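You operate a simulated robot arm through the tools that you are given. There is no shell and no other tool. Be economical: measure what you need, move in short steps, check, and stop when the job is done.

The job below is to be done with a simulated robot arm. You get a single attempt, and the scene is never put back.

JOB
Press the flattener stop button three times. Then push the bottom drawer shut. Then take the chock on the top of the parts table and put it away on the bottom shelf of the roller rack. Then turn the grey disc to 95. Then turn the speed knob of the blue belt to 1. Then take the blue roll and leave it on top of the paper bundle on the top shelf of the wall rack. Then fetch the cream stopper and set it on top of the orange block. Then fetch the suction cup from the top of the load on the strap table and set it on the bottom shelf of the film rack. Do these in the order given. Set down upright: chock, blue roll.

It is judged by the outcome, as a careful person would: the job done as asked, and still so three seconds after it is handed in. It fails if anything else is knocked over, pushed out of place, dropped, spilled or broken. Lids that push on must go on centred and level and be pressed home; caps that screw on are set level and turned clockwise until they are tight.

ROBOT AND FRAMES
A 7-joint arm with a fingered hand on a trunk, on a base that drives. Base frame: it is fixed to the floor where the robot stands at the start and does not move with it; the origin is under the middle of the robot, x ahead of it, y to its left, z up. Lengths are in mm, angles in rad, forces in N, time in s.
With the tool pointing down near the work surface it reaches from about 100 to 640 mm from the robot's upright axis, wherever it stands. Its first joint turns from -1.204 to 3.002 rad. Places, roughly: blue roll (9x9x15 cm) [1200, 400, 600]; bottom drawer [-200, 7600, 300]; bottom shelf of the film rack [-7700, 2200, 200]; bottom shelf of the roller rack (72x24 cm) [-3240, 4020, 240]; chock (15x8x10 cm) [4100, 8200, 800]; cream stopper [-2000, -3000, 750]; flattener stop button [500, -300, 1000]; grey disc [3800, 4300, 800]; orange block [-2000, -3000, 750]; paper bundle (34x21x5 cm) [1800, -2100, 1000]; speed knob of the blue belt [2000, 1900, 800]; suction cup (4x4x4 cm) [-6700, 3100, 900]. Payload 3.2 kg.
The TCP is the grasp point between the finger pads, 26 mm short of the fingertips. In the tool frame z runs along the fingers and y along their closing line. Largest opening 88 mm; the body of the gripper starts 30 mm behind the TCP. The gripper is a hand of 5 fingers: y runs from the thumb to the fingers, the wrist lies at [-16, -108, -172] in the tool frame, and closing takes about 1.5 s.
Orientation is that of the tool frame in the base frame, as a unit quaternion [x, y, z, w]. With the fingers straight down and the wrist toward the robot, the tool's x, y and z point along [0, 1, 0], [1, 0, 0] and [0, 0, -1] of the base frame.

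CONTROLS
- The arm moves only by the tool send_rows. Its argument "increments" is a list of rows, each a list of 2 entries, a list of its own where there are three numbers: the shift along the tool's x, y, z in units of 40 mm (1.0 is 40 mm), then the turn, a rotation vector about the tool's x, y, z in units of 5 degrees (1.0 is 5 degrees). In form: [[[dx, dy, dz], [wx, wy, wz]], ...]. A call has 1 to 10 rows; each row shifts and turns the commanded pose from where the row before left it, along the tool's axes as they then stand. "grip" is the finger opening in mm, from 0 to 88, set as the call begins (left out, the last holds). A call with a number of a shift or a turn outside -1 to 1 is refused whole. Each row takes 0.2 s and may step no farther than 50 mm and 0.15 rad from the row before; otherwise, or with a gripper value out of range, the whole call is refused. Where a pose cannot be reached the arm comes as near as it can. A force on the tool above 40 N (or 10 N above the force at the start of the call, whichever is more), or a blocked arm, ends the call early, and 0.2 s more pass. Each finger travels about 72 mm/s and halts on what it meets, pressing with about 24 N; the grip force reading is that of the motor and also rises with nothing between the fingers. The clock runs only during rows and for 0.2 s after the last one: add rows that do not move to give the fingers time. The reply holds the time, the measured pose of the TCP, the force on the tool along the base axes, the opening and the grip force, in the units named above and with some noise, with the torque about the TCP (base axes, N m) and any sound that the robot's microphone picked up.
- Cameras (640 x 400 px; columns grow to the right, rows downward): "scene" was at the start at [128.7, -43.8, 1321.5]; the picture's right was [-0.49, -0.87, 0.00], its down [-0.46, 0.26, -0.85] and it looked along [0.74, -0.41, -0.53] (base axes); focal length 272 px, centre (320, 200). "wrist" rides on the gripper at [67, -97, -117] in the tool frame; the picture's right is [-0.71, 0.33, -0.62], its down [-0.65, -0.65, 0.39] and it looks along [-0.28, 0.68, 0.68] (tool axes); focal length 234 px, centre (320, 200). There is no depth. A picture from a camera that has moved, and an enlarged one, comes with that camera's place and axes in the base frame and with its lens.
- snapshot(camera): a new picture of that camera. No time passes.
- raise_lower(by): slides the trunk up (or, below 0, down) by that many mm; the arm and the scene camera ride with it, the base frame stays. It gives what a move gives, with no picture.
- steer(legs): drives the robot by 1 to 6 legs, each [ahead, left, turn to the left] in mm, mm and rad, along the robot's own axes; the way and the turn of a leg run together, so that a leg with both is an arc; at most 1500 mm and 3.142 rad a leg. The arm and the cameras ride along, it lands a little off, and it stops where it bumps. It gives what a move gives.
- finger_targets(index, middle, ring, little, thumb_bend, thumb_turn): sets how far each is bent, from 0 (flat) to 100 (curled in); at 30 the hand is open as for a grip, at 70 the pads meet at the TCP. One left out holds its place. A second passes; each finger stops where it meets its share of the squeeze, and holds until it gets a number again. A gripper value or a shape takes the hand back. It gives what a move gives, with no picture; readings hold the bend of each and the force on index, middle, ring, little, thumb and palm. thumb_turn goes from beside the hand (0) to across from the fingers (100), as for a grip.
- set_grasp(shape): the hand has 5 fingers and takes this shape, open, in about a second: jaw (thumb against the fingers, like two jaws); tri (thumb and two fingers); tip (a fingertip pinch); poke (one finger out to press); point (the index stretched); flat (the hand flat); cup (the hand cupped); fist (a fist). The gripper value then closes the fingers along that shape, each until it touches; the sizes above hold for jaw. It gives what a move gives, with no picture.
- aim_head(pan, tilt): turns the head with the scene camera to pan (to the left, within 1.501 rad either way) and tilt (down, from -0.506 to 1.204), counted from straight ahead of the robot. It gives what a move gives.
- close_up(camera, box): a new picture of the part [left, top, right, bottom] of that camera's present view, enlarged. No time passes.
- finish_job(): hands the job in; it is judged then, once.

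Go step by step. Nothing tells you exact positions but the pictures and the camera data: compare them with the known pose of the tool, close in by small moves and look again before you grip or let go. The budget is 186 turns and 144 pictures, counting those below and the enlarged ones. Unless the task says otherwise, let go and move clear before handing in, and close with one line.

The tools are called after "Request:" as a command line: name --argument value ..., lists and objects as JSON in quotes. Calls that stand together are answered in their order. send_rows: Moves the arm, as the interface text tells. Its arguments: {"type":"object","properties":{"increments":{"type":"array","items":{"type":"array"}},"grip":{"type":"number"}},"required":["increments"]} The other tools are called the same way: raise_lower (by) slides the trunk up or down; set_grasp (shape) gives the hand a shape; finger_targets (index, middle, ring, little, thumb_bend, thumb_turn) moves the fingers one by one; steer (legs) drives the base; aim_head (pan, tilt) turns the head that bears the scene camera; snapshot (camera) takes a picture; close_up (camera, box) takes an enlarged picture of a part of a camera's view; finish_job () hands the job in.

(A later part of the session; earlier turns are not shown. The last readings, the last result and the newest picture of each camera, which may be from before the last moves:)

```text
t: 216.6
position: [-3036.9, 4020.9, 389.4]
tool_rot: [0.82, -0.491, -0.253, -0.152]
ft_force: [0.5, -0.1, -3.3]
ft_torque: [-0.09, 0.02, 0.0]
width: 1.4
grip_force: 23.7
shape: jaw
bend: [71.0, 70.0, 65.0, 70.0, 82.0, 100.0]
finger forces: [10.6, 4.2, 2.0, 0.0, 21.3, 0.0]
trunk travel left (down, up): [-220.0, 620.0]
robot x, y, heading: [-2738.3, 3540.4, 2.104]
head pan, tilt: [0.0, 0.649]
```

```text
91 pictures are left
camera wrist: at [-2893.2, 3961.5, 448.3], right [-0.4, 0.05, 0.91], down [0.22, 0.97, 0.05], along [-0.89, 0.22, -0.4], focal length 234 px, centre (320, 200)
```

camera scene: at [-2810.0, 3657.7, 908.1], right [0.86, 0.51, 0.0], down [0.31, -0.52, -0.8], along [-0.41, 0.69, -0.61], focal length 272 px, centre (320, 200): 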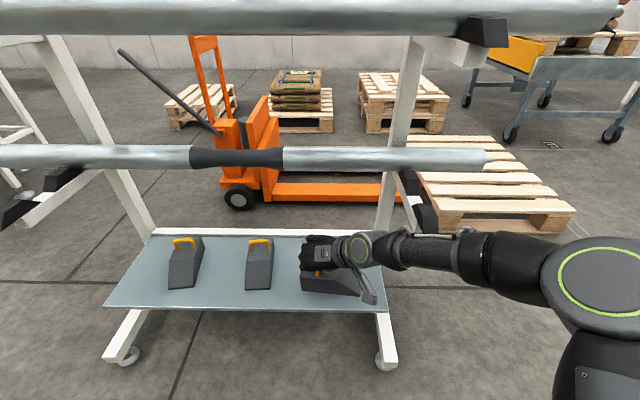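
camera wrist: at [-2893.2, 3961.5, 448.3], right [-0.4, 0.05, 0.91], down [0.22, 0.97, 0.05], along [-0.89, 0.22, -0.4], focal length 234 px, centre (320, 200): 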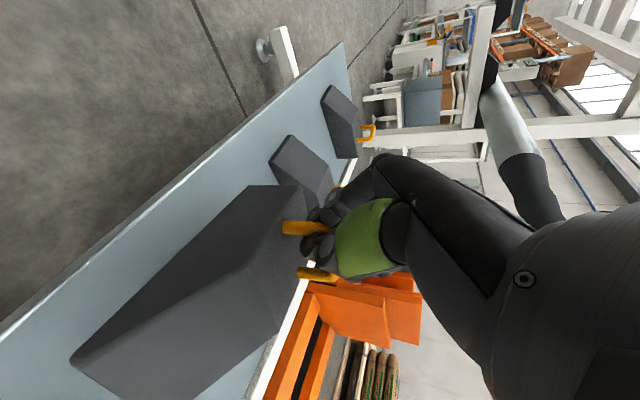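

The chock hovers over the free part of the shelf. I lower by trunk first, then by small arm steps to feel contact.

Request:
raise_lower --by -40

Request:
close_up --camera "scene" --box '[230, 200, 460, 344]'

Request:
snapshot --camera "wrist"

```text
t: 217.4
position: [-3036.6, 4021.9, 348.1]
tool_rot: [0.82, -0.491, -0.253, -0.152]
ft_force: [0.1, -0.4, -3.4]
ft_torque: [-0.06, 0.01, 0.02]
width: 1.6
grip_force: 24.2
shape: jaw
bend: [71.0, 70.0, 65.0, 70.0, 82.0, 100.0]
finger forces: [10.6, 4.3, 2.0, 0.0, 21.2, 0.0]
trunk travel left (down, up): [-180.0, 660.0]
robot x, y, heading: [-2739.0, 3537.9, 2.103]
head pan, tilt: [0.0, 0.649]
```

```text
2.78 times, centred on (345, 272) of scene
camera zoom: at [-2810.0, 3657.6, 868.1], right [0.86, 0.51, 0.0], down [0.31, -0.52, -0.8], along [-0.41, 0.69, -0.6], focal length 755 px, centre (251, 0)
```

zoom: 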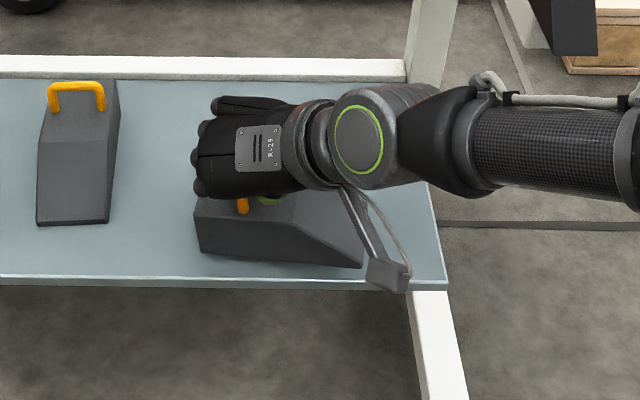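

```text
89 pictures are left
camera wrist: at [-2893.2, 3961.4, 408.3], right [-0.4, 0.05, 0.91], down [0.22, 0.97, 0.05], along [-0.89, 0.22, -0.4], focal length 234 px, centre (320, 200)
```

wrist: 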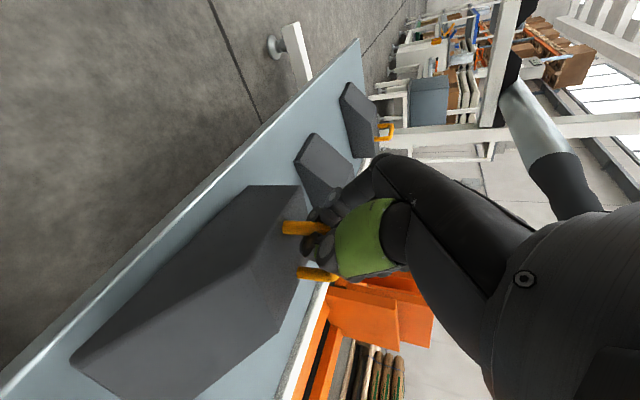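

It sits a little close to the front edge, so I move it 35 mm deeper and then lower in small steps.

Request:
send_rows --increments '[[[-0.72, 0, 0.5], [0, 0, 0]], [[0.086, 0, 0.12], [0, 0, 0]], [[0.086, 0, 0.12], [0, 0, 0]]]'

Request:
send_rows --increments '[[[0.06, 0, 0.08], [0, 0, 0]], [[0.06, 0, 0.08], [0, 0, 0]]]'

Request:
close_up --camera "scene" --box '[230, 200, 460, 344]'

```text
t: 218.2
position: [-3052.9, 4051.8, 339.2]
tool_rot: [0.819, -0.492, -0.255, -0.153]
ft_force: [4.5, -4.3, 6.7]
ft_torque: [-0.02, 0.07, -0.02]
width: 1.4
grip_force: 23.9
shape: jaw
bend: [71.0, 70.0, 66.0, 70.0, 82.0, 100.0]
finger forces: [9.2, 3.3, 2.5, 0.1, 22.7, 0.0]
trunk travel left (down, up): [-180.0, 660.0]
robot x, y, heading: [-2741.5, 3541.3, 2.103]
head pan, tilt: [0.0, 0.649]
```

```text
t: 218.8
position: [-3053.0, 4052.4, 333.2]
tool_rot: [0.817, -0.493, -0.256, -0.153]
ft_force: [8.3, -1.9, 17.7]
ft_torque: [-0.14, 0.16, 0.0]
width: 1.2
grip_force: 23.8
shape: jaw
bend: [71.0, 70.0, 68.0, 70.0, 83.0, 100.0]
finger forces: [23.2, 0.0, 0.7, 0.0, 12.7, 0.0]
trunk travel left (down, up): [-180.0, 660.0]
robot x, y, heading: [-2738.8, 3536.8, 2.104]
head pan, tilt: [0.0, 0.649]
```

```text
2.78 times, centred on (345, 272) of scene
camera zoom: at [-2808.1, 3655.4, 868.8], right [0.86, 0.51, 0.0], down [0.31, -0.52, -0.8], along [-0.41, 0.69, -0.6], focal length 755 px, centre (251, 0)
```

zoom: 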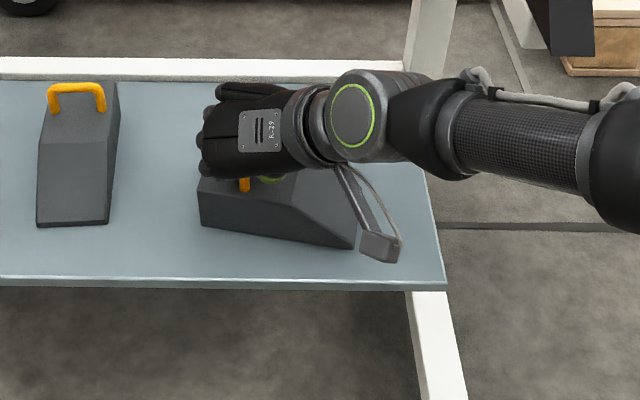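

It is in contact with the shelf. I ease up 5 mm and open the hand.

Request:
send_rows --increments '[[[-0.06, 0, -0.09], [0, 0, 0]]]'

Request:
send_rows --increments '[[[0, 0, 0], [0, 0, 0]], [[0, 0, 0], [0, 0, 0]], [[0, 0, 0], [0, 0, 0]], [[0, 0, 0], [0, 0, 0]], [[0, 0, 0], [0, 0, 0]], [[0, 0, 0], [0, 0, 0]], [[0, 0, 0], [0, 0, 0]], [[0, 0, 0], [0, 0, 0]]]' --grip 88

Request:
close_up --camera "scene" --box '[230, 200, 460, 344]'

Request:
snapshot --camera "wrist"

```text
t: 219.2
position: [-3053.5, 4051.7, 332.8]
tool_rot: [0.82, -0.491, -0.251, -0.153]
ft_force: [3.4, 1.9, 6.8]
ft_torque: [-0.03, 0.12, -0.02]
width: 1.1
grip_force: 23.9
shape: jaw
bend: [71.0, 70.0, 67.0, 70.0, 83.0, 100.0]
finger forces: [8.0, 0.0, 0.9, 0.0, 11.5, 0.0]
trunk travel left (down, up): [-180.0, 660.0]
robot x, y, heading: [-2742.1, 3540.1, 2.104]
head pan, tilt: [0.0, 0.649]
```

```text
t: 221.0
position: [-3052.6, 4052.9, 333.5]
tool_rot: [0.82, -0.491, -0.253, -0.153]
ft_force: [0.4, 0.5, 0.7]
ft_torque: [-0.02, -0.01, 0.01]
width: 87.9
grip_force: 0.2
shape: jaw
bend: [30.0, 30.0, 30.0, 30.0, 30.0, 97.0]
finger forces: [0.0, 0.0, 0.0, 0.0, 0.0, 0.1]
trunk travel left (down, up): [-180.0, 660.0]
robot x, y, heading: [-2743.2, 3534.0, 2.103]
head pan, tilt: [0.0, 0.649]
```

```text
2.78 times, centred on (345, 272) of scene
camera zoom: at [-2809.8, 3657.3, 868.2], right [0.86, 0.51, 0.0], down [0.31, -0.52, -0.8], along [-0.41, 0.69, -0.6], focal length 755 px, centre (251, 0)
```

zoom: 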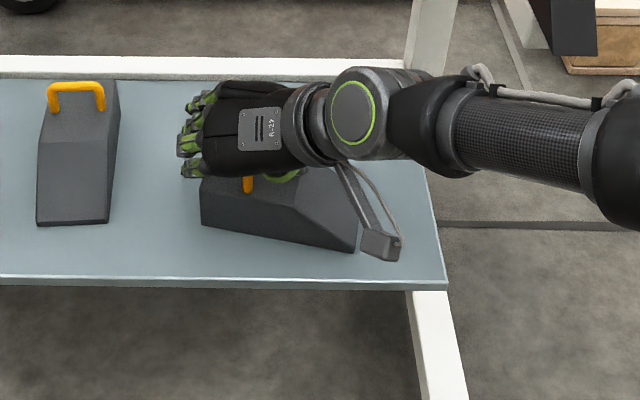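

```text
86 pictures are left
camera wrist: at [-2909.2, 3991.9, 392.7], right [-0.4, 0.05, 0.91], down [0.22, 0.97, 0.05], along [-0.89, 0.22, -0.4], focal length 234 px, centre (320, 200)
```

wrist: 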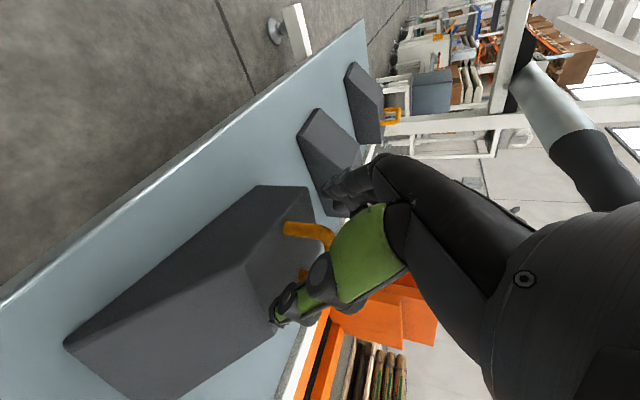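

The chock is released and stands flat. I raise the hand 44 mm and back out.

Request:
send_rows --increments '[[[-0.3, 0, -0.45], [0, 0, 0]], [[-0.3, 0, -0.45], [0, 0, 0]]]'

Request:
steer --legs '[[-450, 0, 0]]'

Request:
snapshot --camera "scene"

```text
t: 221.6
position: [-3052.2, 4050.9, 376.1]
tool_rot: [0.82, -0.491, -0.252, -0.152]
ft_force: [0.0, 0.6, 0.2]
ft_torque: [-0.03, -0.01, -0.01]
width: 87.9
grip_force: 0.0
shape: jaw
bend: [30.0, 30.0, 30.0, 30.0, 30.0, 97.0]
finger forces: [0.0, 0.1, 0.1, 0.0, 0.0, 0.0]
trunk travel left (down, up): [-180.0, 660.0]
robot x, y, heading: [-2736.5, 3541.8, 2.109]
head pan, tilt: [0.0, 0.649]
```

```text
t: 224.3
position: [-2827.4, 3665.8, 376.5]
tool_rot: [0.819, -0.491, -0.252, -0.152]
ft_force: [0.6, -0.2, 1.9]
ft_torque: [0.0, -0.01, 0.04]
width: 87.9
grip_force: 0.0
shape: jaw
bend: [30.0, 30.0, 30.0, 30.0, 30.0, 97.0]
finger forces: [0.1, 0.1, 0.0, 0.0, 0.1, 0.0]
trunk travel left (down, up): [-180.0, 660.0]
robot x, y, heading: [-2512.6, 3155.0, 2.107]
head pan, tilt: [0.0, 0.649]
```

```text
85 pictures are left
camera scene: at [-2582.1, 3272.3, 868.2], right [0.86, 0.51, 0.0], down [0.31, -0.52, -0.8], along [-0.41, 0.69, -0.6], focal length 272 px, centre (320, 200)
```

scene: 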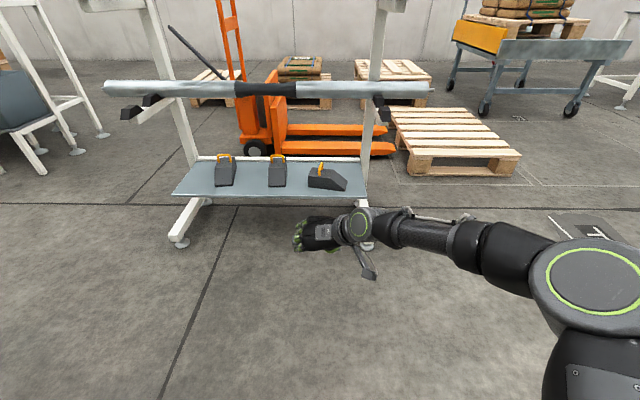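

The chock stands upright on the bottom shelf. Next is the grey disc near [3800, 4300, 800]; I drive to the far aisle and look toward it.

Request:
raise_lower --by 400

Request:
steer --legs '[[406, -830, 0], [406, -830, 0], [348, -1080, 0], [348, -1080, 0], [0, 0, -2.6]]'

Request:
aim_head --pan 0.0 --tilt 0.25

Request:
snapshot --camera "scene"

```text
t: 228.2
position: [-2824.5, 3666.3, 777.4]
tool_rot: [0.82, -0.491, -0.252, -0.153]
ft_force: [-0.9, -0.3, 0.4]
ft_torque: [0.02, 0.02, 0.0]
width: 87.6
grip_force: 0.0
shape: jaw
bend: [30.0, 30.0, 30.0, 30.0, 30.0, 97.0]
finger forces: [0.0, 0.0, 0.1, 0.0, 0.0, 0.0]
trunk travel left (down, up): [-580.0, 260.0]
robot x, y, heading: [-2511.0, 3157.0, 2.11]
head pan, tilt: [0.0, 0.649]
```

```text
t: 254.4
position: [528.4, 6133.9, 776.4]
tool_rot: [0.255, 0.921, -0.079, 0.283]
ft_force: [1.0, -0.6, -0.3]
ft_torque: [0.0, 0.0, -0.01]
width: 87.9
grip_force: 0.1
shape: jaw
bend: [30.0, 30.0, 30.0, 30.0, 30.0, 97.0]
finger forces: [0.0, 0.0, 0.0, 0.0, 0.0, 0.0]
trunk travel left (down, up): [-580.0, 260.0]
robot x, y, heading: [-1.7, 6411.4, -0.493]
head pan, tilt: [0.0, 0.649]
```

```text
t: 255.3
position: [529.8, 6134.0, 776.5]
tool_rot: [0.255, 0.921, -0.079, 0.284]
ft_force: [-0.5, 0.9, -0.1]
ft_torque: [0.01, 0.01, -0.02]
width: 87.7
grip_force: 0.0
shape: jaw
bend: [30.0, 30.0, 30.0, 30.0, 30.0, 97.0]
finger forces: [0.0, 0.0, 0.0, 0.0, 0.0, 0.0]
trunk travel left (down, up): [-580.0, 260.0]
robot x, y, heading: [-1.3, 6409.4, -0.498]
head pan, tilt: [0.0, 0.25]
```

```text
84 pictures are left
camera scene: at [124.6, 6344.0, 1304.6], right [-0.48, -0.88, 0.0], down [-0.22, 0.12, -0.97], along [0.85, -0.46, -0.25], focal length 272 px, centre (320, 200)
```

scene: 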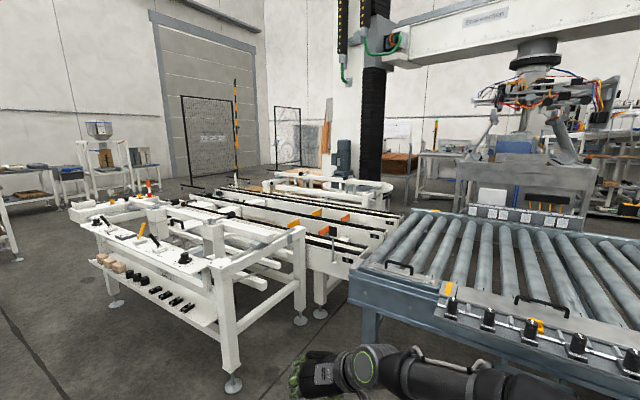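

The disc should show near pixel (322, 163); I zoom there.

Request:
close_up --camera "scene" --box '[250, 110, 420, 240]'

```text
3.08 times, centred on (335, 175) of scene
camera zoom: at [124.6, 6344.0, 1304.6], right [-0.48, -0.88, 0.0], down [-0.22, 0.12, -0.97], along [0.85, -0.46, -0.25], focal length 837 px, centre (274, 277)
```

zoom: 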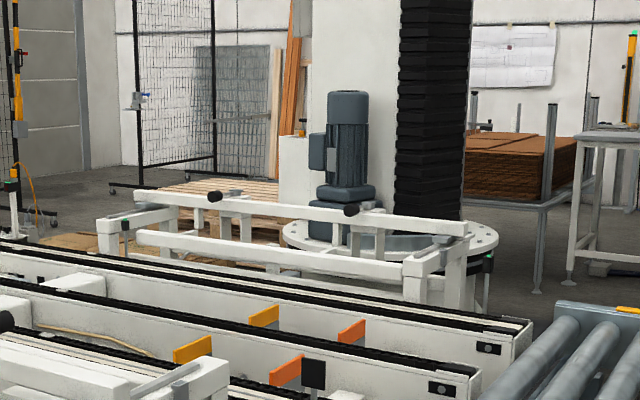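

The disc isn't visible from here, behind the lines. I go round by the far aisle and look from the other side.

Request:
steer --legs '[[425, 792, 0], [425, 792, 0], [622, 427, 0], [622, 427, 0], [0, 0, -0.8]]'

Request:
snapshot --camera "scene"

```text
t: 273.7
position: [3153.5, 6986.1, 776.6]
tool_rot: [0.596, 0.747, -0.185, 0.23]
ft_force: [0.2, 0.0, 0.2]
ft_torque: [-0.01, 0.02, 0.02]
width: 87.7
grip_force: 0.0
shape: jaw
bend: [30.0, 30.0, 30.0, 30.0, 30.0, 97.0]
finger forces: [0.1, 0.0, 0.0, 0.0, 0.1, 0.0]
trunk travel left (down, up): [-580.0, 260.0]
robot x, y, heading: [2984.8, 7561.3, -1.3]
head pan, tilt: [0.0, 0.25]
```

```text
82 pictures are left
camera scene: at [3025.0, 7423.8, 1304.7], right [-0.96, -0.26, 0.0], down [-0.07, 0.24, -0.97], along [0.26, -0.93, -0.25], focal length 272 px, centre (320, 200)
```

scene: 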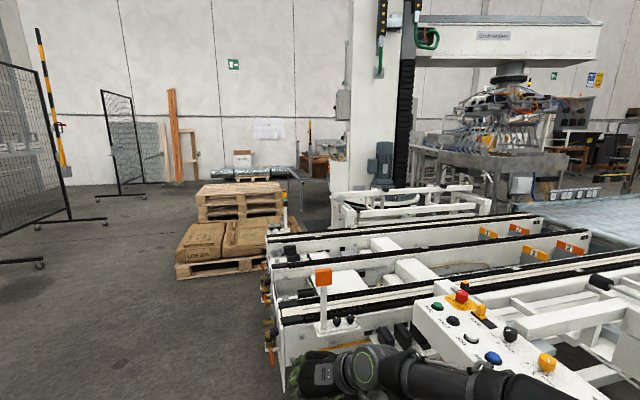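

Request:
close_up --camera "scene" --box '[200, 110, 400, 250]'

```text
2.86 times, centred on (300, 180) of scene
camera zoom: at [3025.0, 7423.8, 1304.7], right [-0.96, -0.26, 0.0], down [-0.07, 0.24, -0.97], along [0.26, -0.93, -0.25], focal length 777 px, centre (377, 257)
```

zoom: 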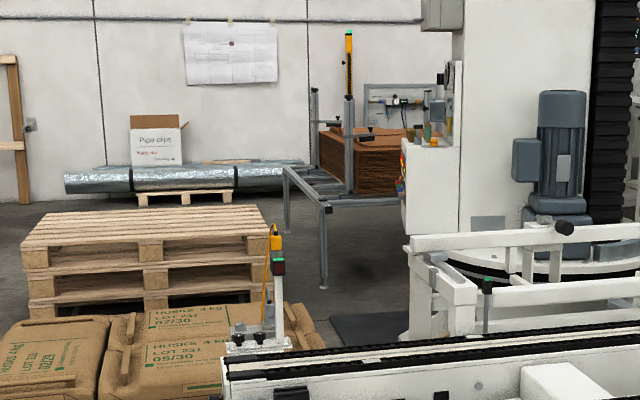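

The white cabinet beside the column, with controls on the side facing left in this view and a mat before it, matches the disc's place. I turn left away from the benches and drive to a clear spot for a better look.

Request:
steer --legs '[[0, 0, 0.81], [915, 0, 0], [915, 0, 0]]'

Request:
aim_head --pan -1.2 --tilt 0.3

Request:
snapshot --camera "scene"

```text
t: 285.1
position: [5125.6, 6390.8, 775.9]
tool_rot: [0.259, 0.92, -0.081, 0.284]
ft_force: [-0.7, 0.0, 0.2]
ft_torque: [-0.01, -0.01, -0.01]
width: 87.7
grip_force: 0.1
shape: jaw
bend: [30.0, 30.0, 30.0, 30.0, 30.0, 97.0]
finger forces: [0.0, 0.1, 0.0, 0.0, 0.0, 0.0]
trunk travel left (down, up): [-580.0, 260.0]
robot x, y, heading: [4595.6, 6674.2, -0.498]
head pan, tilt: [0.0, 0.25]
```

```text
t: 286.5
position: [5126.4, 6390.7, 776.0]
tool_rot: [0.259, 0.92, -0.08, 0.283]
ft_force: [0.4, 0.7, -0.8]
ft_torque: [-0.01, 0.0, -0.01]
width: 88.0
grip_force: 0.0
shape: jaw
bend: [30.0, 30.0, 30.0, 30.0, 30.0, 97.0]
finger forces: [0.0, 0.1, 0.1, 0.1, 0.0, 0.1]
trunk travel left (down, up): [-580.0, 260.0]
robot x, y, heading: [4592.8, 6670.8, -0.507]
head pan, tilt: [-1.201, 0.3]
```

```text
80 pictures are left
camera scene: at [4628.6, 6557.4, 1300.0], right [-0.99, 0.13, 0.0], down [0.04, 0.29, -0.96], along [-0.13, -0.95, -0.3], focal length 272 px, centre (320, 200)
```

scene: 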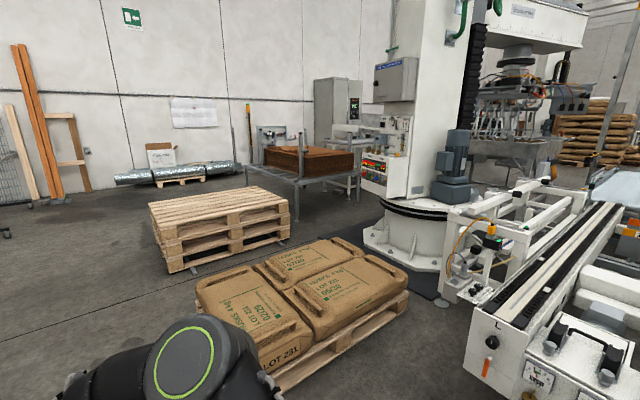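

Request:
close_up --camera "scene" --box '[320, 90, 450, 220]'

```text
3.08 times, centred on (385, 155) of scene
camera zoom: at [4628.6, 6557.4, 1300.0], right [-0.99, 0.13, 0.0], down [0.04, 0.29, -0.96], along [-0.13, -0.95, -0.3], focal length 837 px, centre (120, 338)
```

zoom: 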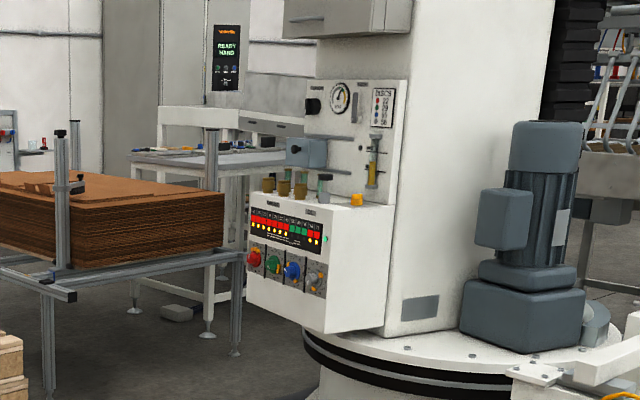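

The disc is the fourth (grey) one in a row of four on the front of that cabinet, facing +x. Pallets stand before it with a corridor between them leading to the panel; I drive to the corridor mouth and look along it.

Request:
steer --legs '[[950, -499, 0], [950, -499, 0], [0, 0, -2.07]]'

Request:
aim_head --pan 0.0 --tilt 0.35

Request:
snapshot --camera "scene"

```text
t: 302.0
position: [5287.8, 4556.0, 777.6]
tool_rot: [0.921, 0.254, -0.285, 0.077]
ft_force: [-0.3, -0.2, 0.9]
ft_torque: [0.02, -0.04, 0.0]
width: 88.1
grip_force: 0.0
shape: jaw
bend: [30.0, 30.0, 30.0, 30.0, 30.0, 97.0]
finger forces: [0.0, 0.0, 0.1, 0.1, 0.0, 0.0]
trunk travel left (down, up): [-580.0, 260.0]
robot x, y, heading: [5787.0, 4894.7, -2.558]
head pan, tilt: [-1.201, 0.3]
```

```text
t: 303.4
position: [5288.5, 4555.3, 776.2]
tool_rot: [0.921, 0.254, -0.285, 0.078]
ft_force: [-0.4, 0.4, 0.3]
ft_torque: [0.01, 0.0, -0.01]
width: 87.8
grip_force: 0.0
shape: jaw
bend: [30.0, 30.0, 30.0, 30.0, 30.0, 97.0]
finger forces: [0.0, 0.0, 0.1, 0.0, 0.1, 0.0]
trunk travel left (down, up): [-580.0, 260.0]
robot x, y, heading: [5785.0, 4891.5, -2.556]
head pan, tilt: [0.0, 0.351]
```

```text
78 pictures are left
camera scene: at [5665.6, 4813.6, 1295.3], right [-0.55, 0.84, 0.0], down [0.29, 0.19, -0.94], along [-0.78, -0.52, -0.34], focal length 272 px, centre (320, 200)
```

scene: 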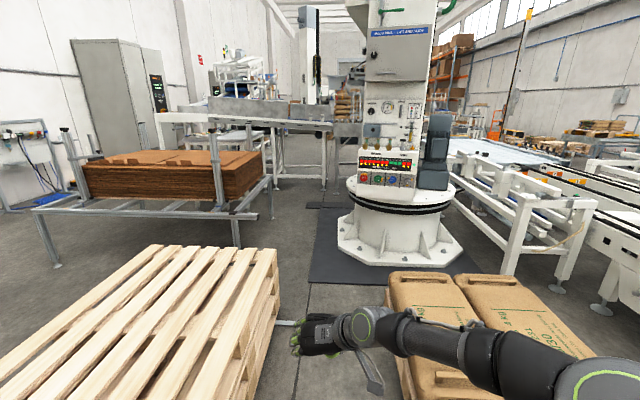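

The panel faces straight down the corridor, which is about 700 mm wide. I zoom on the discs.

Request:
close_up --camera "scene" --box '[340, 80, 450, 200]'

```text
3.33 times, centred on (395, 140) of scene
camera zoom: at [5665.6, 4813.6, 1295.3], right [-0.55, 0.84, 0.0], down [0.29, 0.19, -0.94], along [-0.78, -0.52, -0.34], focal length 906 px, centre (70, 400)
```

zoom: 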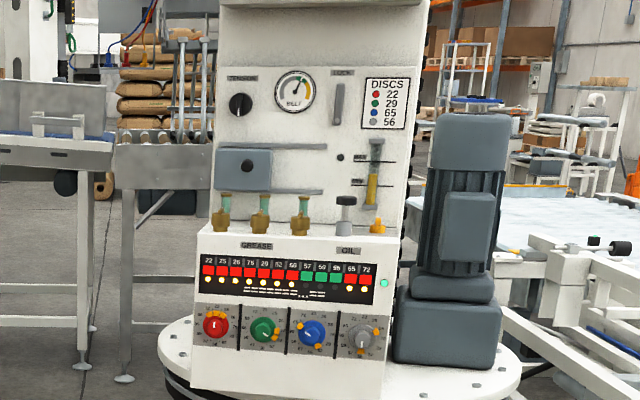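

Grey disc estimated at [3744, 4297, 745] and the face looks toward (0.94, 0.33). I retract the arm, then drive down the corridor in two steps.

Request:
send_rows --increments '[[[0.82, 0, -0.57], [0, 0, 0]], [[0.82, 0, -0.57], [0, 0, 0]], [[0.82, 0, -0.57], [0, 0, 0]], [[0.82, 0, -0.57], [0, 0, 0]], [[0.82, 0, -0.57], [0, 0, 0]]]'

Request:
steer --legs '[[0, -75, -0.03], [800, 0, 0]]'

Request:
aim_head --pan 0.0 --tilt 0.7

Request:
snapshot --camera "scene"

```text
t: 304.6
position: [5460.9, 4659.4, 777.8]
tool_rot: [0.921, 0.254, -0.285, 0.078]
ft_force: [0.6, 0.3, -0.3]
ft_torque: [0.01, -0.01, 0.01]
width: 88.0
grip_force: 0.0
shape: jaw
bend: [30.0, 30.0, 30.0, 30.0, 30.0, 97.0]
finger forces: [0.1, 0.0, 0.0, 0.0, 0.0, 0.0]
trunk travel left (down, up): [-580.0, 260.0]
robot x, y, heading: [5784.8, 4896.0, -2.563]
head pan, tilt: [0.0, 0.351]
```

```text
t: 309.6
position: [4728.5, 4308.5, 777.9]
tool_rot: [0.925, 0.241, -0.285, 0.074]
ft_force: [-0.4, -0.1, -0.6]
ft_torque: [-0.04, 0.04, -0.01]
width: 87.7
grip_force: 0.0
shape: jaw
bend: [30.0, 30.0, 30.0, 30.0, 30.0, 97.0]
finger forces: [0.0, 0.1, 0.0, 0.0, 0.1, 0.1]
trunk travel left (down, up): [-580.0, 260.0]
robot x, y, heading: [5058.3, 4533.6, -2.591]
head pan, tilt: [0.0, 0.351]
```

```text
t: 310.4
position: [4729.0, 4308.7, 777.3]
tool_rot: [0.924, 0.241, -0.286, 0.075]
ft_force: [0.3, -0.8, 0.1]
ft_torque: [0.0, 0.01, -0.05]
width: 88.0
grip_force: 0.0
shape: jaw
bend: [30.0, 30.0, 30.0, 30.0, 30.0, 97.0]
finger forces: [0.1, 0.0, 0.0, 0.0, 0.0, 0.1]
trunk travel left (down, up): [-580.0, 260.0]
robot x, y, heading: [5058.9, 4532.9, -2.588]
head pan, tilt: [0.0, 0.7]
```

```text
76 pictures are left
camera scene: at [4946.2, 4462.6, 1263.9], right [-0.53, 0.85, 0.0], down [0.55, 0.34, -0.77], along [-0.65, -0.4, -0.64], focal length 272 px, centre (320, 200)
```

scene: 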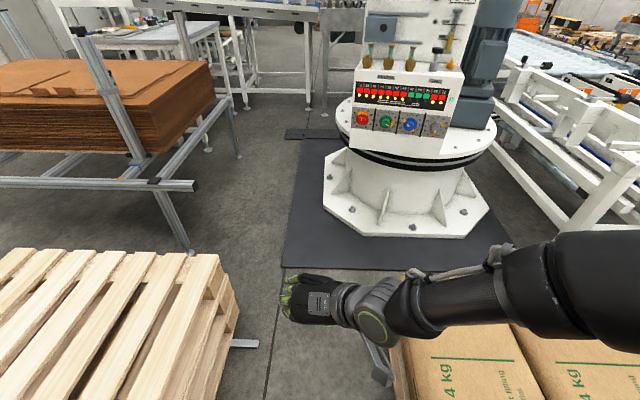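

The corridor is clear. I drive on to the mat, stopping a little early, turn right toward the grey disc and look.

Request:
steer --legs '[[830, 20, 0], [0, 0, -0.7]]'

Request:
aim_head --pan 0.0 --tilt 0.75

Request:
snapshot --camera "scene"

```text
t: 316.7
position: [3992.7, 4136.0, 778.4]
tool_rot: [0.952, -0.085, -0.294, -0.027]
ft_force: [0.1, 0.8, 1.3]
ft_torque: [-0.05, 0.05, 0.01]
width: 88.1
grip_force: 0.0
shape: jaw
bend: [30.0, 30.0, 30.0, 30.0, 30.0, 97.0]
finger forces: [0.0, 0.0, 0.0, 0.0, 0.1, 0.0]
trunk travel left (down, up): [-580.0, 260.0]
robot x, y, heading: [4390.6, 4102.9, 3.012]
head pan, tilt: [0.0, 0.7]
```

```text
t: 317.3
position: [3993.7, 4135.2, 777.4]
tool_rot: [0.952, -0.084, -0.294, -0.027]
ft_force: [-0.6, 0.0, 0.5]
ft_torque: [0.01, 0.01, 0.01]
width: 87.8
grip_force: 0.1
shape: jaw
bend: [30.0, 30.0, 30.0, 30.0, 30.0, 97.0]
finger forces: [0.1, 0.0, 0.0, 0.0, 0.0, 0.0]
trunk travel left (down, up): [-580.0, 260.0]
robot x, y, heading: [4390.0, 4099.7, 3.008]
head pan, tilt: [0.0, 0.75]
```

```text
75 pictures are left
camera scene: at [4260.9, 4117.5, 1259.7], right [0.13, 0.99, 0.0], down [0.68, -0.09, -0.73], along [-0.73, 0.1, -0.68], focal length 272 px, centre (320, 200)
```

scene: 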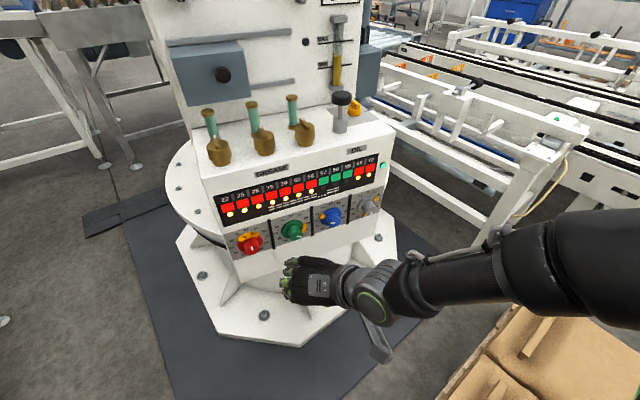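

Request:
close_up --camera "scene" --box '[320, 180, 400, 230]'

Request:
close_up --camera "scene" --box '[200, 130, 400, 270]'

```text
8.00 times, centred on (360, 205) of scene
camera zoom: at [4260.9, 4117.5, 1259.7], right [0.13, 0.99, 0.0], down [0.68, -0.09, -0.73], along [-0.73, 0.1, -0.68], focal length 2175 px, centre (0, 160)
```

zoom: 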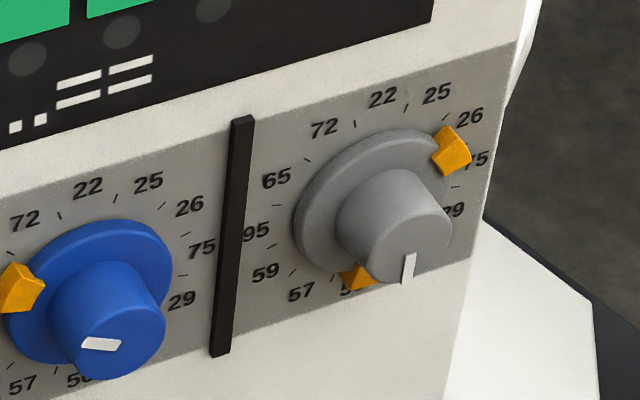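

```text
2.86 times, centred on (300, 200) of scene
camera zoom: at [4260.9, 4117.5, 1259.7], right [0.13, 0.99, 0.0], down [0.68, -0.09, -0.73], along [-0.73, 0.1, -0.68], focal length 777 px, centre (377, 200)
```

zoom: 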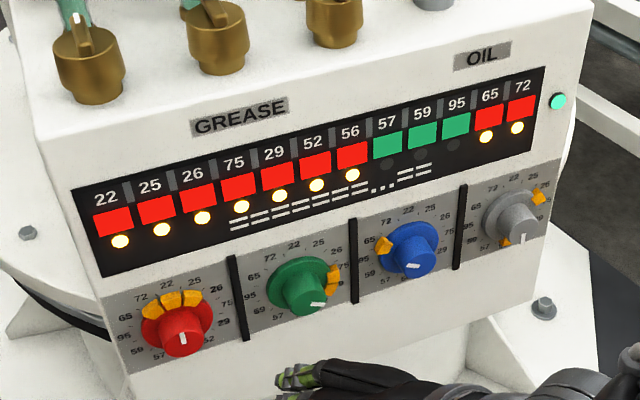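

The grey knob's white mark points at 56 (6 o'clock) and 95 is at 9 o'clock, so it needs a quarter turn clockwise. I turn the hand to face the panel and pitch it up.

Request:
send_rows --increments '[[[0, 0, 0], [-0.6, 0, -0.88]], [[0, 0, 0], [-0.6, 0, -0.88]], [[0, 0, 0], [-0.6, 0, -0.88]], [[0, 0, 0], [-0.6, 0, -0.88]], [[0, 0, 0], [-0.6, 0, -0.88]]]'

Request:
send_rows --increments '[[[0, 0, 0], [0, -1, 0]], [[0, 0, 0], [0, -1, 0]], [[0, 0, 0], [0, -1, 0]], [[0, 0, 0], [0, -1, 0]], [[0, 0, 0], [0, -1, 0]], [[0, 0, 0], [0, -1, 0]], [[0, 0, 0], [0, -1, 0]], [[0, 0, 0], [0, -1, 0]]]'

```text
t: 318.5
position: [3992.2, 4136.9, 778.0]
tool_rot: [0.945, 0.138, -0.292, 0.041]
ft_force: [0.3, -0.1, 0.2]
ft_torque: [-0.02, 0.0, 0.01]
width: 88.0
grip_force: 0.0
shape: jaw
bend: [30.0, 30.0, 30.0, 30.0, 30.0, 97.0]
finger forces: [0.0, 0.0, 0.1, 0.0, 0.0, 0.1]
trunk travel left (down, up): [-580.0, 260.0]
robot x, y, heading: [4388.6, 4100.4, 3.007]
head pan, tilt: [0.0, 0.75]
```

```text
t: 320.3
position: [3992.9, 4136.3, 778.2]
tool_rot: [0.789, 0.115, -0.598, 0.086]
ft_force: [-0.6, -0.5, -0.4]
ft_torque: [0.0, -0.02, 0.01]
width: 88.0
grip_force: 0.1
shape: jaw
bend: [30.0, 30.0, 30.0, 30.0, 30.0, 97.0]
finger forces: [0.0, 0.1, 0.0, 0.0, 0.0, 0.0]
trunk travel left (down, up): [-580.0, 260.0]
robot x, y, heading: [4392.1, 4097.4, 3.003]
head pan, tilt: [0.0, 0.75]
```

It pitches freely. I finish the pitch to horizontal, set the robot a bit closer and more to the left, and look.

Request:
send_rows --increments '[[[0, 0, 0], [0, -1, 0]], [[0, 0, 0], [0, -1, 0]], [[0, 0, 0], [0, -1, 0]], [[0, 0, -0.9], [0, 0, 0]]]'

Request:
steer --legs '[[90, 50, 0]]'

Request:
set_grasp --shape "tri"

Request:
snapshot --camera "scene"

Request:
snapshot --camera "wrist"

```text
t: 321.3
position: [4028.8, 4147.2, 778.5]
tool_rot: [0.703, 0.103, -0.696, 0.099]
ft_force: [0.2, 0.2, 0.3]
ft_torque: [0.02, 0.01, 0.01]
width: 88.1
grip_force: 0.1
shape: jaw
bend: [30.0, 30.0, 30.0, 30.0, 30.0, 97.0]
finger forces: [0.1, 0.1, 0.1, 0.0, 0.0, 0.1]
trunk travel left (down, up): [-580.0, 260.0]
robot x, y, heading: [4392.8, 4099.8, 3.005]
head pan, tilt: [0.0, 0.75]
```

```text
t: 322.5
position: [4018.5, 4125.6, 778.7]
tool_rot: [0.7, 0.129, -0.691, 0.125]
ft_force: [-0.4, 1.1, 0.5]
ft_torque: [0.0, 0.03, 0.03]
width: 87.7
grip_force: 0.1
shape: jaw
bend: [30.0, 30.0, 30.0, 30.0, 30.0, 97.0]
finger forces: [0.0, 0.0, 0.0, 0.0, 0.0, 0.1]
trunk travel left (down, up): [-580.0, 260.0]
robot x, y, heading: [4386.0, 4107.4, 3.078]
head pan, tilt: [0.0, 0.75]
stopped in leg 1: the robot was blocked; the commanded pose is now the measured one
```

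```text
t: 323.4
position: [4018.1, 4127.0, 777.5]
tool_rot: [0.701, 0.128, -0.691, 0.124]
ft_force: [-0.5, -0.1, 0.9]
ft_torque: [-0.01, -0.01, 0.04]
width: 87.7
grip_force: 0.0
shape: tri
bend: [30.0, 30.0, 99.0, 99.0, 30.0, 97.0]
finger forces: [0.0, 0.1, 0.0, 0.0, 0.0, 0.1]
trunk travel left (down, up): [-580.0, 260.0]
robot x, y, heading: [4383.3, 4106.1, 3.089]
head pan, tilt: [0.0, 0.75]
```

```text
72 pictures are left
camera scene: at [4252.9, 4114.4, 1259.6], right [0.06, 1.0, 0.0], down [0.68, -0.04, -0.73], along [-0.73, 0.04, -0.68], focal length 272 px, centre (320, 200)
```

scene: 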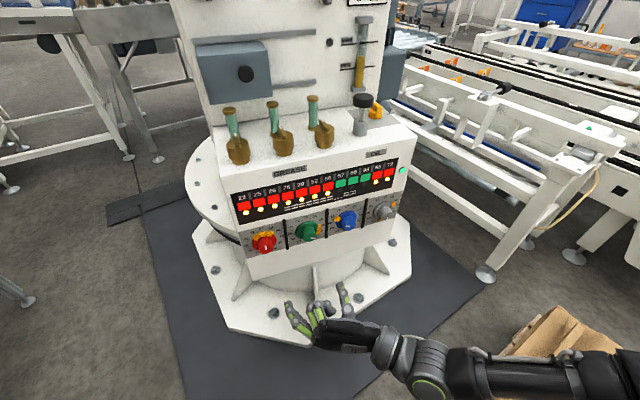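

```text
71 pictures are left
camera wrist: at [4095.1, 4260.4, 713.1], right [0.69, -0.1, 0.71], down [-0.6, 0.47, 0.65], along [-0.4, -0.88, 0.27], focal length 234 px, centre (320, 200)
```

wrist: 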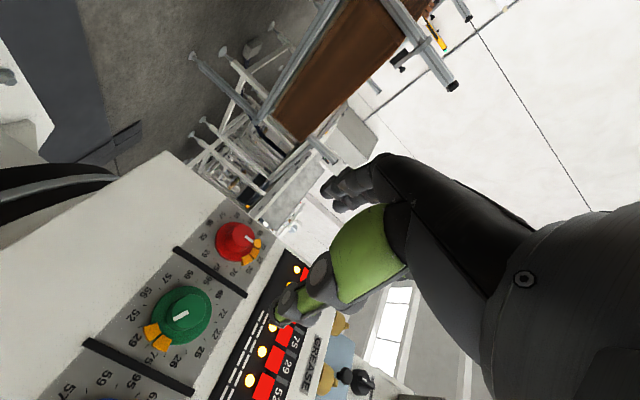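

The base met something at its right front, most likely the sack pallet's corner. I back off, go left, then ahead with the heading put back.

Request:
steer --legs '[[-20, 20, 0], [0, 80, -0.07], [90, 0, 0]]'

Request:
snapshot --camera "scene"

```text
t: 324.9
position: [4062.2, 4049.9, 778.1]
tool_rot: [0.7, 0.128, -0.691, 0.124]
ft_force: [1.0, 0.2, 0.5]
ft_torque: [0.01, 0.01, -0.04]
width: 87.7
grip_force: 0.0
shape: tri
bend: [30.0, 30.0, 99.0, 99.0, 30.0, 97.0]
finger forces: [0.0, 0.0, 0.1, 0.0, 0.1, 0.0]
trunk travel left (down, up): [-580.0, 260.0]
robot x, y, heading: [4431.0, 4028.0, 3.079]
head pan, tilt: [0.0, 0.75]
stopped in leg 2: the robot was blocked; the commanded pose is now the measured one
```

```text
70 pictures are left
camera scene: at [4297.3, 4036.1, 1259.7], right [0.06, 1.0, 0.0], down [0.68, -0.04, -0.73], along [-0.73, 0.05, -0.68], focal length 272 px, centre (320, 200)
```

scene: 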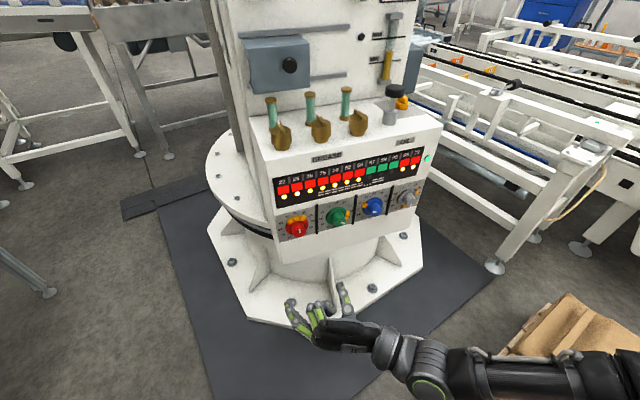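

Now the left rear met the pallet stack. I go straight ahead first, then left.

Request:
steer --legs '[[90, 0, 0], [30, 30, -0.07]]'

Request:
snapshot --camera "wrist"

Request:
snapshot --camera "scene"

```text
t: 326.1
position: [4040.1, 4023.6, 777.7]
tool_rot: [0.691, 0.177, -0.68, 0.172]
ft_force: [0.8, -0.2, 0.2]
ft_torque: [-0.02, -0.04, 0.01]
width: 87.5
grip_force: 0.1
shape: tri
bend: [30.0, 30.0, 99.0, 99.0, 30.0, 97.0]
finger forces: [0.1, 0.1, 0.0, 0.0, 0.0, 0.0]
trunk travel left (down, up): [-580.0, 260.0]
robot x, y, heading: [4404.8, 4056.0, -3.065]
head pan, tilt: [0.0, 0.75]
stopped in leg 1: the robot was blocked; the commanded pose is now the measured one
```

```text
69 pictures are left
camera wrist: at [4097.3, 4166.3, 713.3], right [0.7, 0.0, 0.71], down [-0.66, 0.38, 0.65], along [-0.27, -0.92, 0.27], focal length 234 px, centre (320, 200)
```

wrist: 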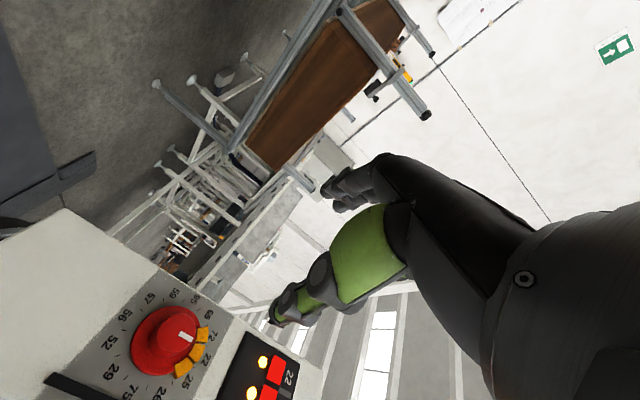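

```text
68 pictures are left
camera scene: at [4274.0, 4042.9, 1259.7], right [-0.08, 1.0, 0.0], down [0.68, 0.05, -0.73], along [-0.73, -0.06, -0.68], focal length 272 px, centre (320, 200)
```

scene: 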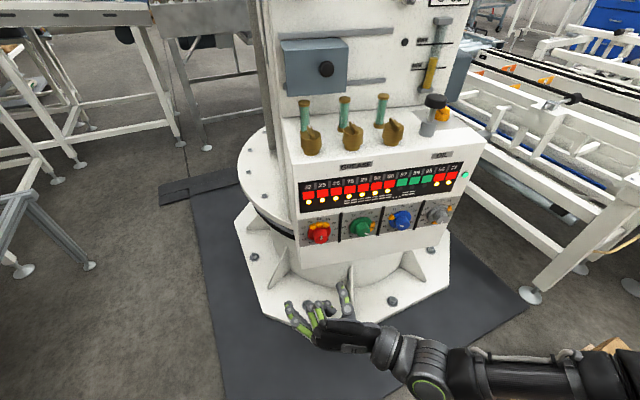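

The front edge of the floor mat blocks the base, so I stay off it and work with the arm's reach. I back a hair, turn right 0.2, and lower the trunk so the shoulder is level with the disc.

Request:
steer --legs '[[-20, -30, -0.215]]'

Request:
raise_lower --by -200

Request:
send_rows --increments '[[[-0.9, 0, 0], [0, 0, 0]], [[-0.9, 0, 0], [0, 0, 0]], [[-0.9, 0, 0], [0, 0, 0]], [[-0.9, 0, 0], [0, 0, 0]], [[-0.7, 0, 0], [0, 0, 0]]]'

```text
t: 327.3
position: [4062.8, 4132.3, 777.1]
tool_rot: [0.705, 0.101, -0.696, 0.098]
ft_force: [0.5, 0.8, -0.6]
ft_torque: [-0.02, -0.04, 0.0]
width: 87.7
grip_force: 0.1
shape: tri
bend: [30.0, 30.0, 99.0, 99.0, 30.0, 97.0]
finger forces: [0.0, 0.0, 0.0, 0.1, 0.0, 0.0]
trunk travel left (down, up): [-580.0, 260.0]
robot x, y, heading: [4424.0, 4082.0, 3.007]
head pan, tilt: [0.0, 0.75]
```

```text
t: 329.5
position: [4062.7, 4131.2, 577.0]
tool_rot: [0.705, 0.101, -0.695, 0.098]
ft_force: [0.1, -0.1, 0.0]
ft_torque: [0.0, 0.01, -0.01]
width: 88.0
grip_force: 0.0
shape: tri
bend: [30.0, 30.0, 99.0, 99.0, 30.0, 97.0]
finger forces: [0.0, 0.0, 0.0, 0.0, 0.0, 0.1]
trunk travel left (down, up): [-380.0, 460.0]
robot x, y, heading: [4425.2, 4083.1, 3.005]
head pan, tilt: [0.0, 0.75]
```

```text
t: 330.7
position: [4016.8, 4139.4, 733.2]
tool_rot: [0.704, 0.102, -0.696, 0.098]
ft_force: [-0.4, 0.8, -0.3]
ft_torque: [0.03, 0.01, 0.02]
width: 87.8
grip_force: 0.2
shape: tri
bend: [30.0, 30.0, 99.0, 99.0, 30.0, 97.0]
finger forces: [0.0, 0.0, 0.0, 0.1, 0.0, 0.0]
out of reach, approached as far as the arm can: row 1, 2, 3, 4
trunk travel left (down, up): [-380.0, 460.0]
robot x, y, heading: [4424.8, 4086.5, 3.009]
head pan, tilt: [0.0, 0.75]
```

Orientation is right now. I move the hand right 240 and forward 100 to stand before the grey disc.

Request:
send_rows --increments '[[[0, -0.9, 0.3], [0, 0, 0]], [[0, -0.9, 0.3], [0, 0, 0]], [[0, -0.9, 0.4], [0, 0, 0]], [[0, -0.9, 0.4], [0, 0, 0]], [[0, -0.9, 0.5], [0, 0, 0]], [[0, -0.9, 0.4], [0, 0, 0]], [[-0.3, -0.6, 0.3], [0, 0, 0]]]'

Request:
snapshot --camera "scene"

Request:
snapshot --camera "wrist"

```text
t: 332.3
position: [3852.0, 4340.6, 744.6]
tool_rot: [0.705, 0.103, -0.695, 0.098]
ft_force: [-0.2, 0.3, 0.2]
ft_torque: [-0.01, 0.02, 0.03]
width: 87.6
grip_force: 0.1
shape: tri
bend: [30.0, 30.0, 99.0, 99.0, 30.0, 97.0]
finger forces: [0.1, 0.0, 0.1, 0.0, 0.1, 0.0]
trunk travel left (down, up): [-380.0, 460.0]
robot x, y, heading: [4424.5, 4081.9, 3.012]
head pan, tilt: [0.0, 0.75]
```

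```text
67 pictures are left
camera scene: at [4294.6, 4101.6, 1059.6], right [0.14, 0.99, 0.0], down [0.68, -0.09, -0.73], along [-0.72, 0.1, -0.68], focal length 272 px, centre (320, 200)
```

scene: 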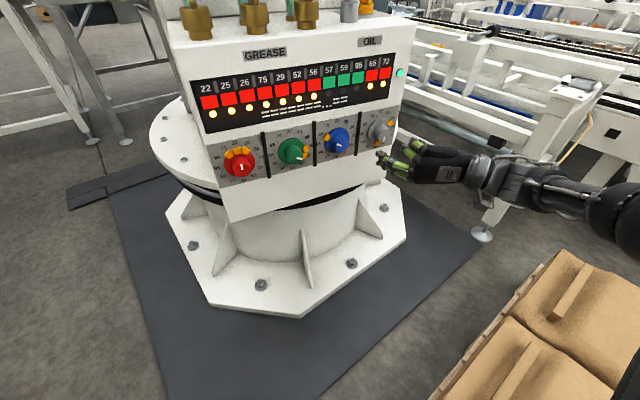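

```text
66 pictures are left
camera wrist: at [3938.6, 4468.8, 679.2], right [0.68, -0.15, 0.71], down [-0.56, 0.51, 0.65], along [-0.46, -0.84, 0.27], focal length 234 px, centre (320, 200)
```

wrist: 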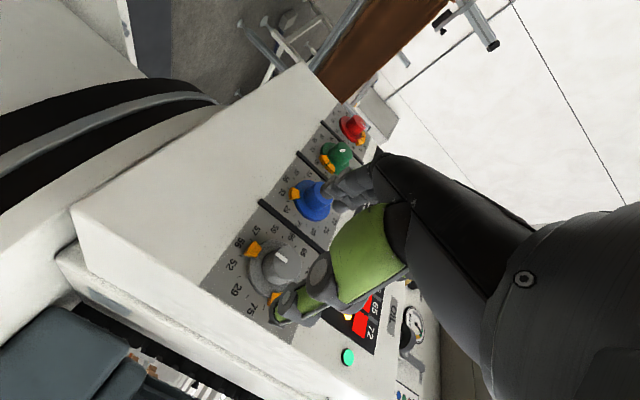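

Both cameras agree: the knob's cap is at [3759, 4311, 756], about 97 mm ahead and 11 above the TCP. I come forward 60 with the height fix, then check.

Request:
send_rows --increments '[[[-0.29, 0.05, 0.5], [0, 0, 0]], [[0, 0, 0.5], [0, 0, 0]], [[0, 0, 0.5], [0, 0, 0]]]'

Request:
snapshot --camera "wrist"

Request:
close_up --camera "scene" --box '[330, 90, 470, 190]'

```text
t: 333.1
position: [3794.9, 4319.2, 755.1]
tool_rot: [0.705, 0.1, -0.695, 0.098]
ft_force: [-0.3, 0.5, 0.4]
ft_torque: [0.02, 0.0, 0.02]
width: 87.8
grip_force: 0.1
shape: tri
bend: [30.0, 30.0, 99.0, 99.0, 30.0, 97.0]
finger forces: [0.1, 0.0, 0.1, 0.0, 0.0, 0.0]
trunk travel left (down, up): [-380.0, 460.0]
robot x, y, heading: [4424.1, 4082.8, 3.005]
head pan, tilt: [0.0, 0.75]
```

```text
65 pictures are left
camera wrist: at [3880.9, 4448.8, 690.3], right [0.68, -0.15, 0.72], down [-0.56, 0.52, 0.64], along [-0.46, -0.84, 0.27], focal length 234 px, centre (320, 200)
```

wrist: 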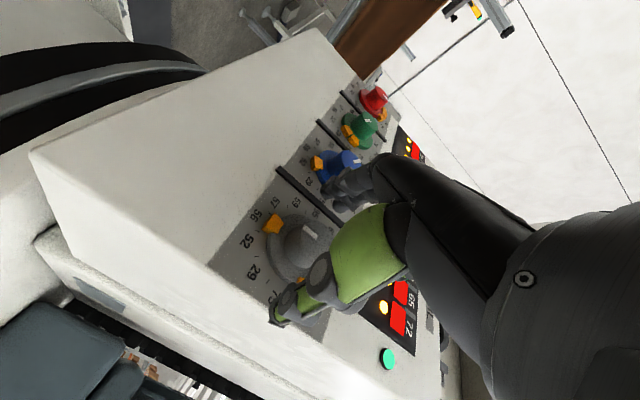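

```text
4.00 times, centred on (400, 140) of scene
camera zoom: at [4294.5, 4101.6, 1059.6], right [0.14, 0.99, 0.0], down [0.68, -0.09, -0.73], along [-0.72, 0.1, -0.68], focal length 1088 px, centre (0, 440)
```

zoom: 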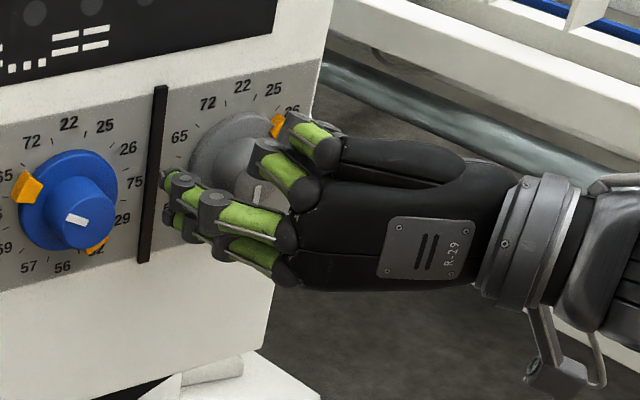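

Knob lies between thumb and the two fingers. I narrow the opening to 60, go forward the last 32 mm and slightly up, then close.

Request:
send_rows --increments '[[[-0.1, 0, 0], [0, 0, 0]], [[0, 0, 0.4], [0, 0, 0]], [[0, 0, 0.4], [0, 0, 0]]]' --grip 58

Request:
close_up --camera "wrist" --box '[200, 160, 420, 340]'

Request:
close_up --camera "scene" --box '[330, 90, 470, 190]'

```text
t: 333.8
position: [3779.8, 4320.9, 759.7]
tool_rot: [0.705, 0.102, -0.695, 0.099]
ft_force: [24.4, 5.4, 1.6]
ft_torque: [-0.06, 0.09, -0.1]
width: 57.9
grip_force: 0.1
shape: tri
bend: [43.0, 33.0, 99.0, 99.0, 1.0, 99.0]
finger forces: [0.0, 10.4, 0.0, 0.1, 15.0, 0.0]
trunk travel left (down, up): [-380.0, 460.0]
robot x, y, heading: [4430.2, 4084.6, 3.001]
head pan, tilt: [0.0, 0.75]
stopped in row 3: the force on the tool passed its limit at 51 N (the readings are from after the stop); the commanded pose is now the measured one
```

```text
2.22 times, centred on (310, 250) of wrist
camera zoom: at [3866.3, 4449.0, 694.5], right [0.68, -0.15, 0.72], down [-0.57, 0.51, 0.64], along [-0.46, -0.84, 0.27], focal length 520 px, centre (342, 89)
```

zoom: 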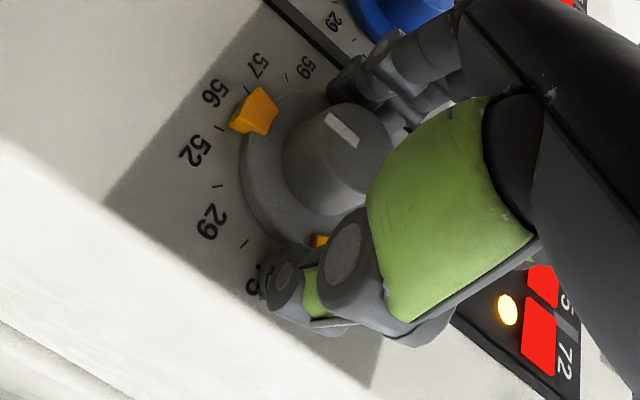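

```text
4.00 times, centred on (400, 140) of scene
camera zoom: at [4300.8, 4103.1, 1060.3], right [0.14, 0.99, 0.0], down [0.67, -0.1, -0.73], along [-0.73, 0.1, -0.68], focal length 1088 px, centre (0, 440)
```

zoom: 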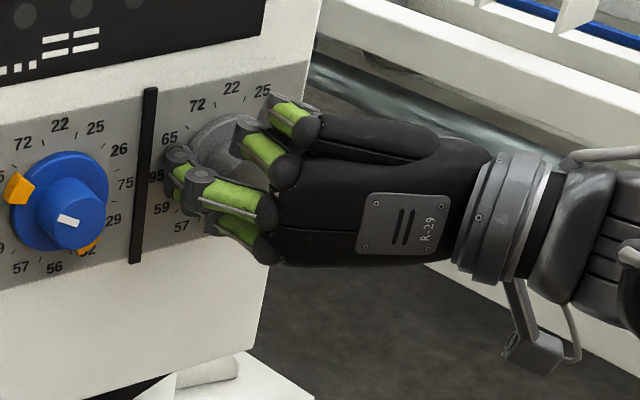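

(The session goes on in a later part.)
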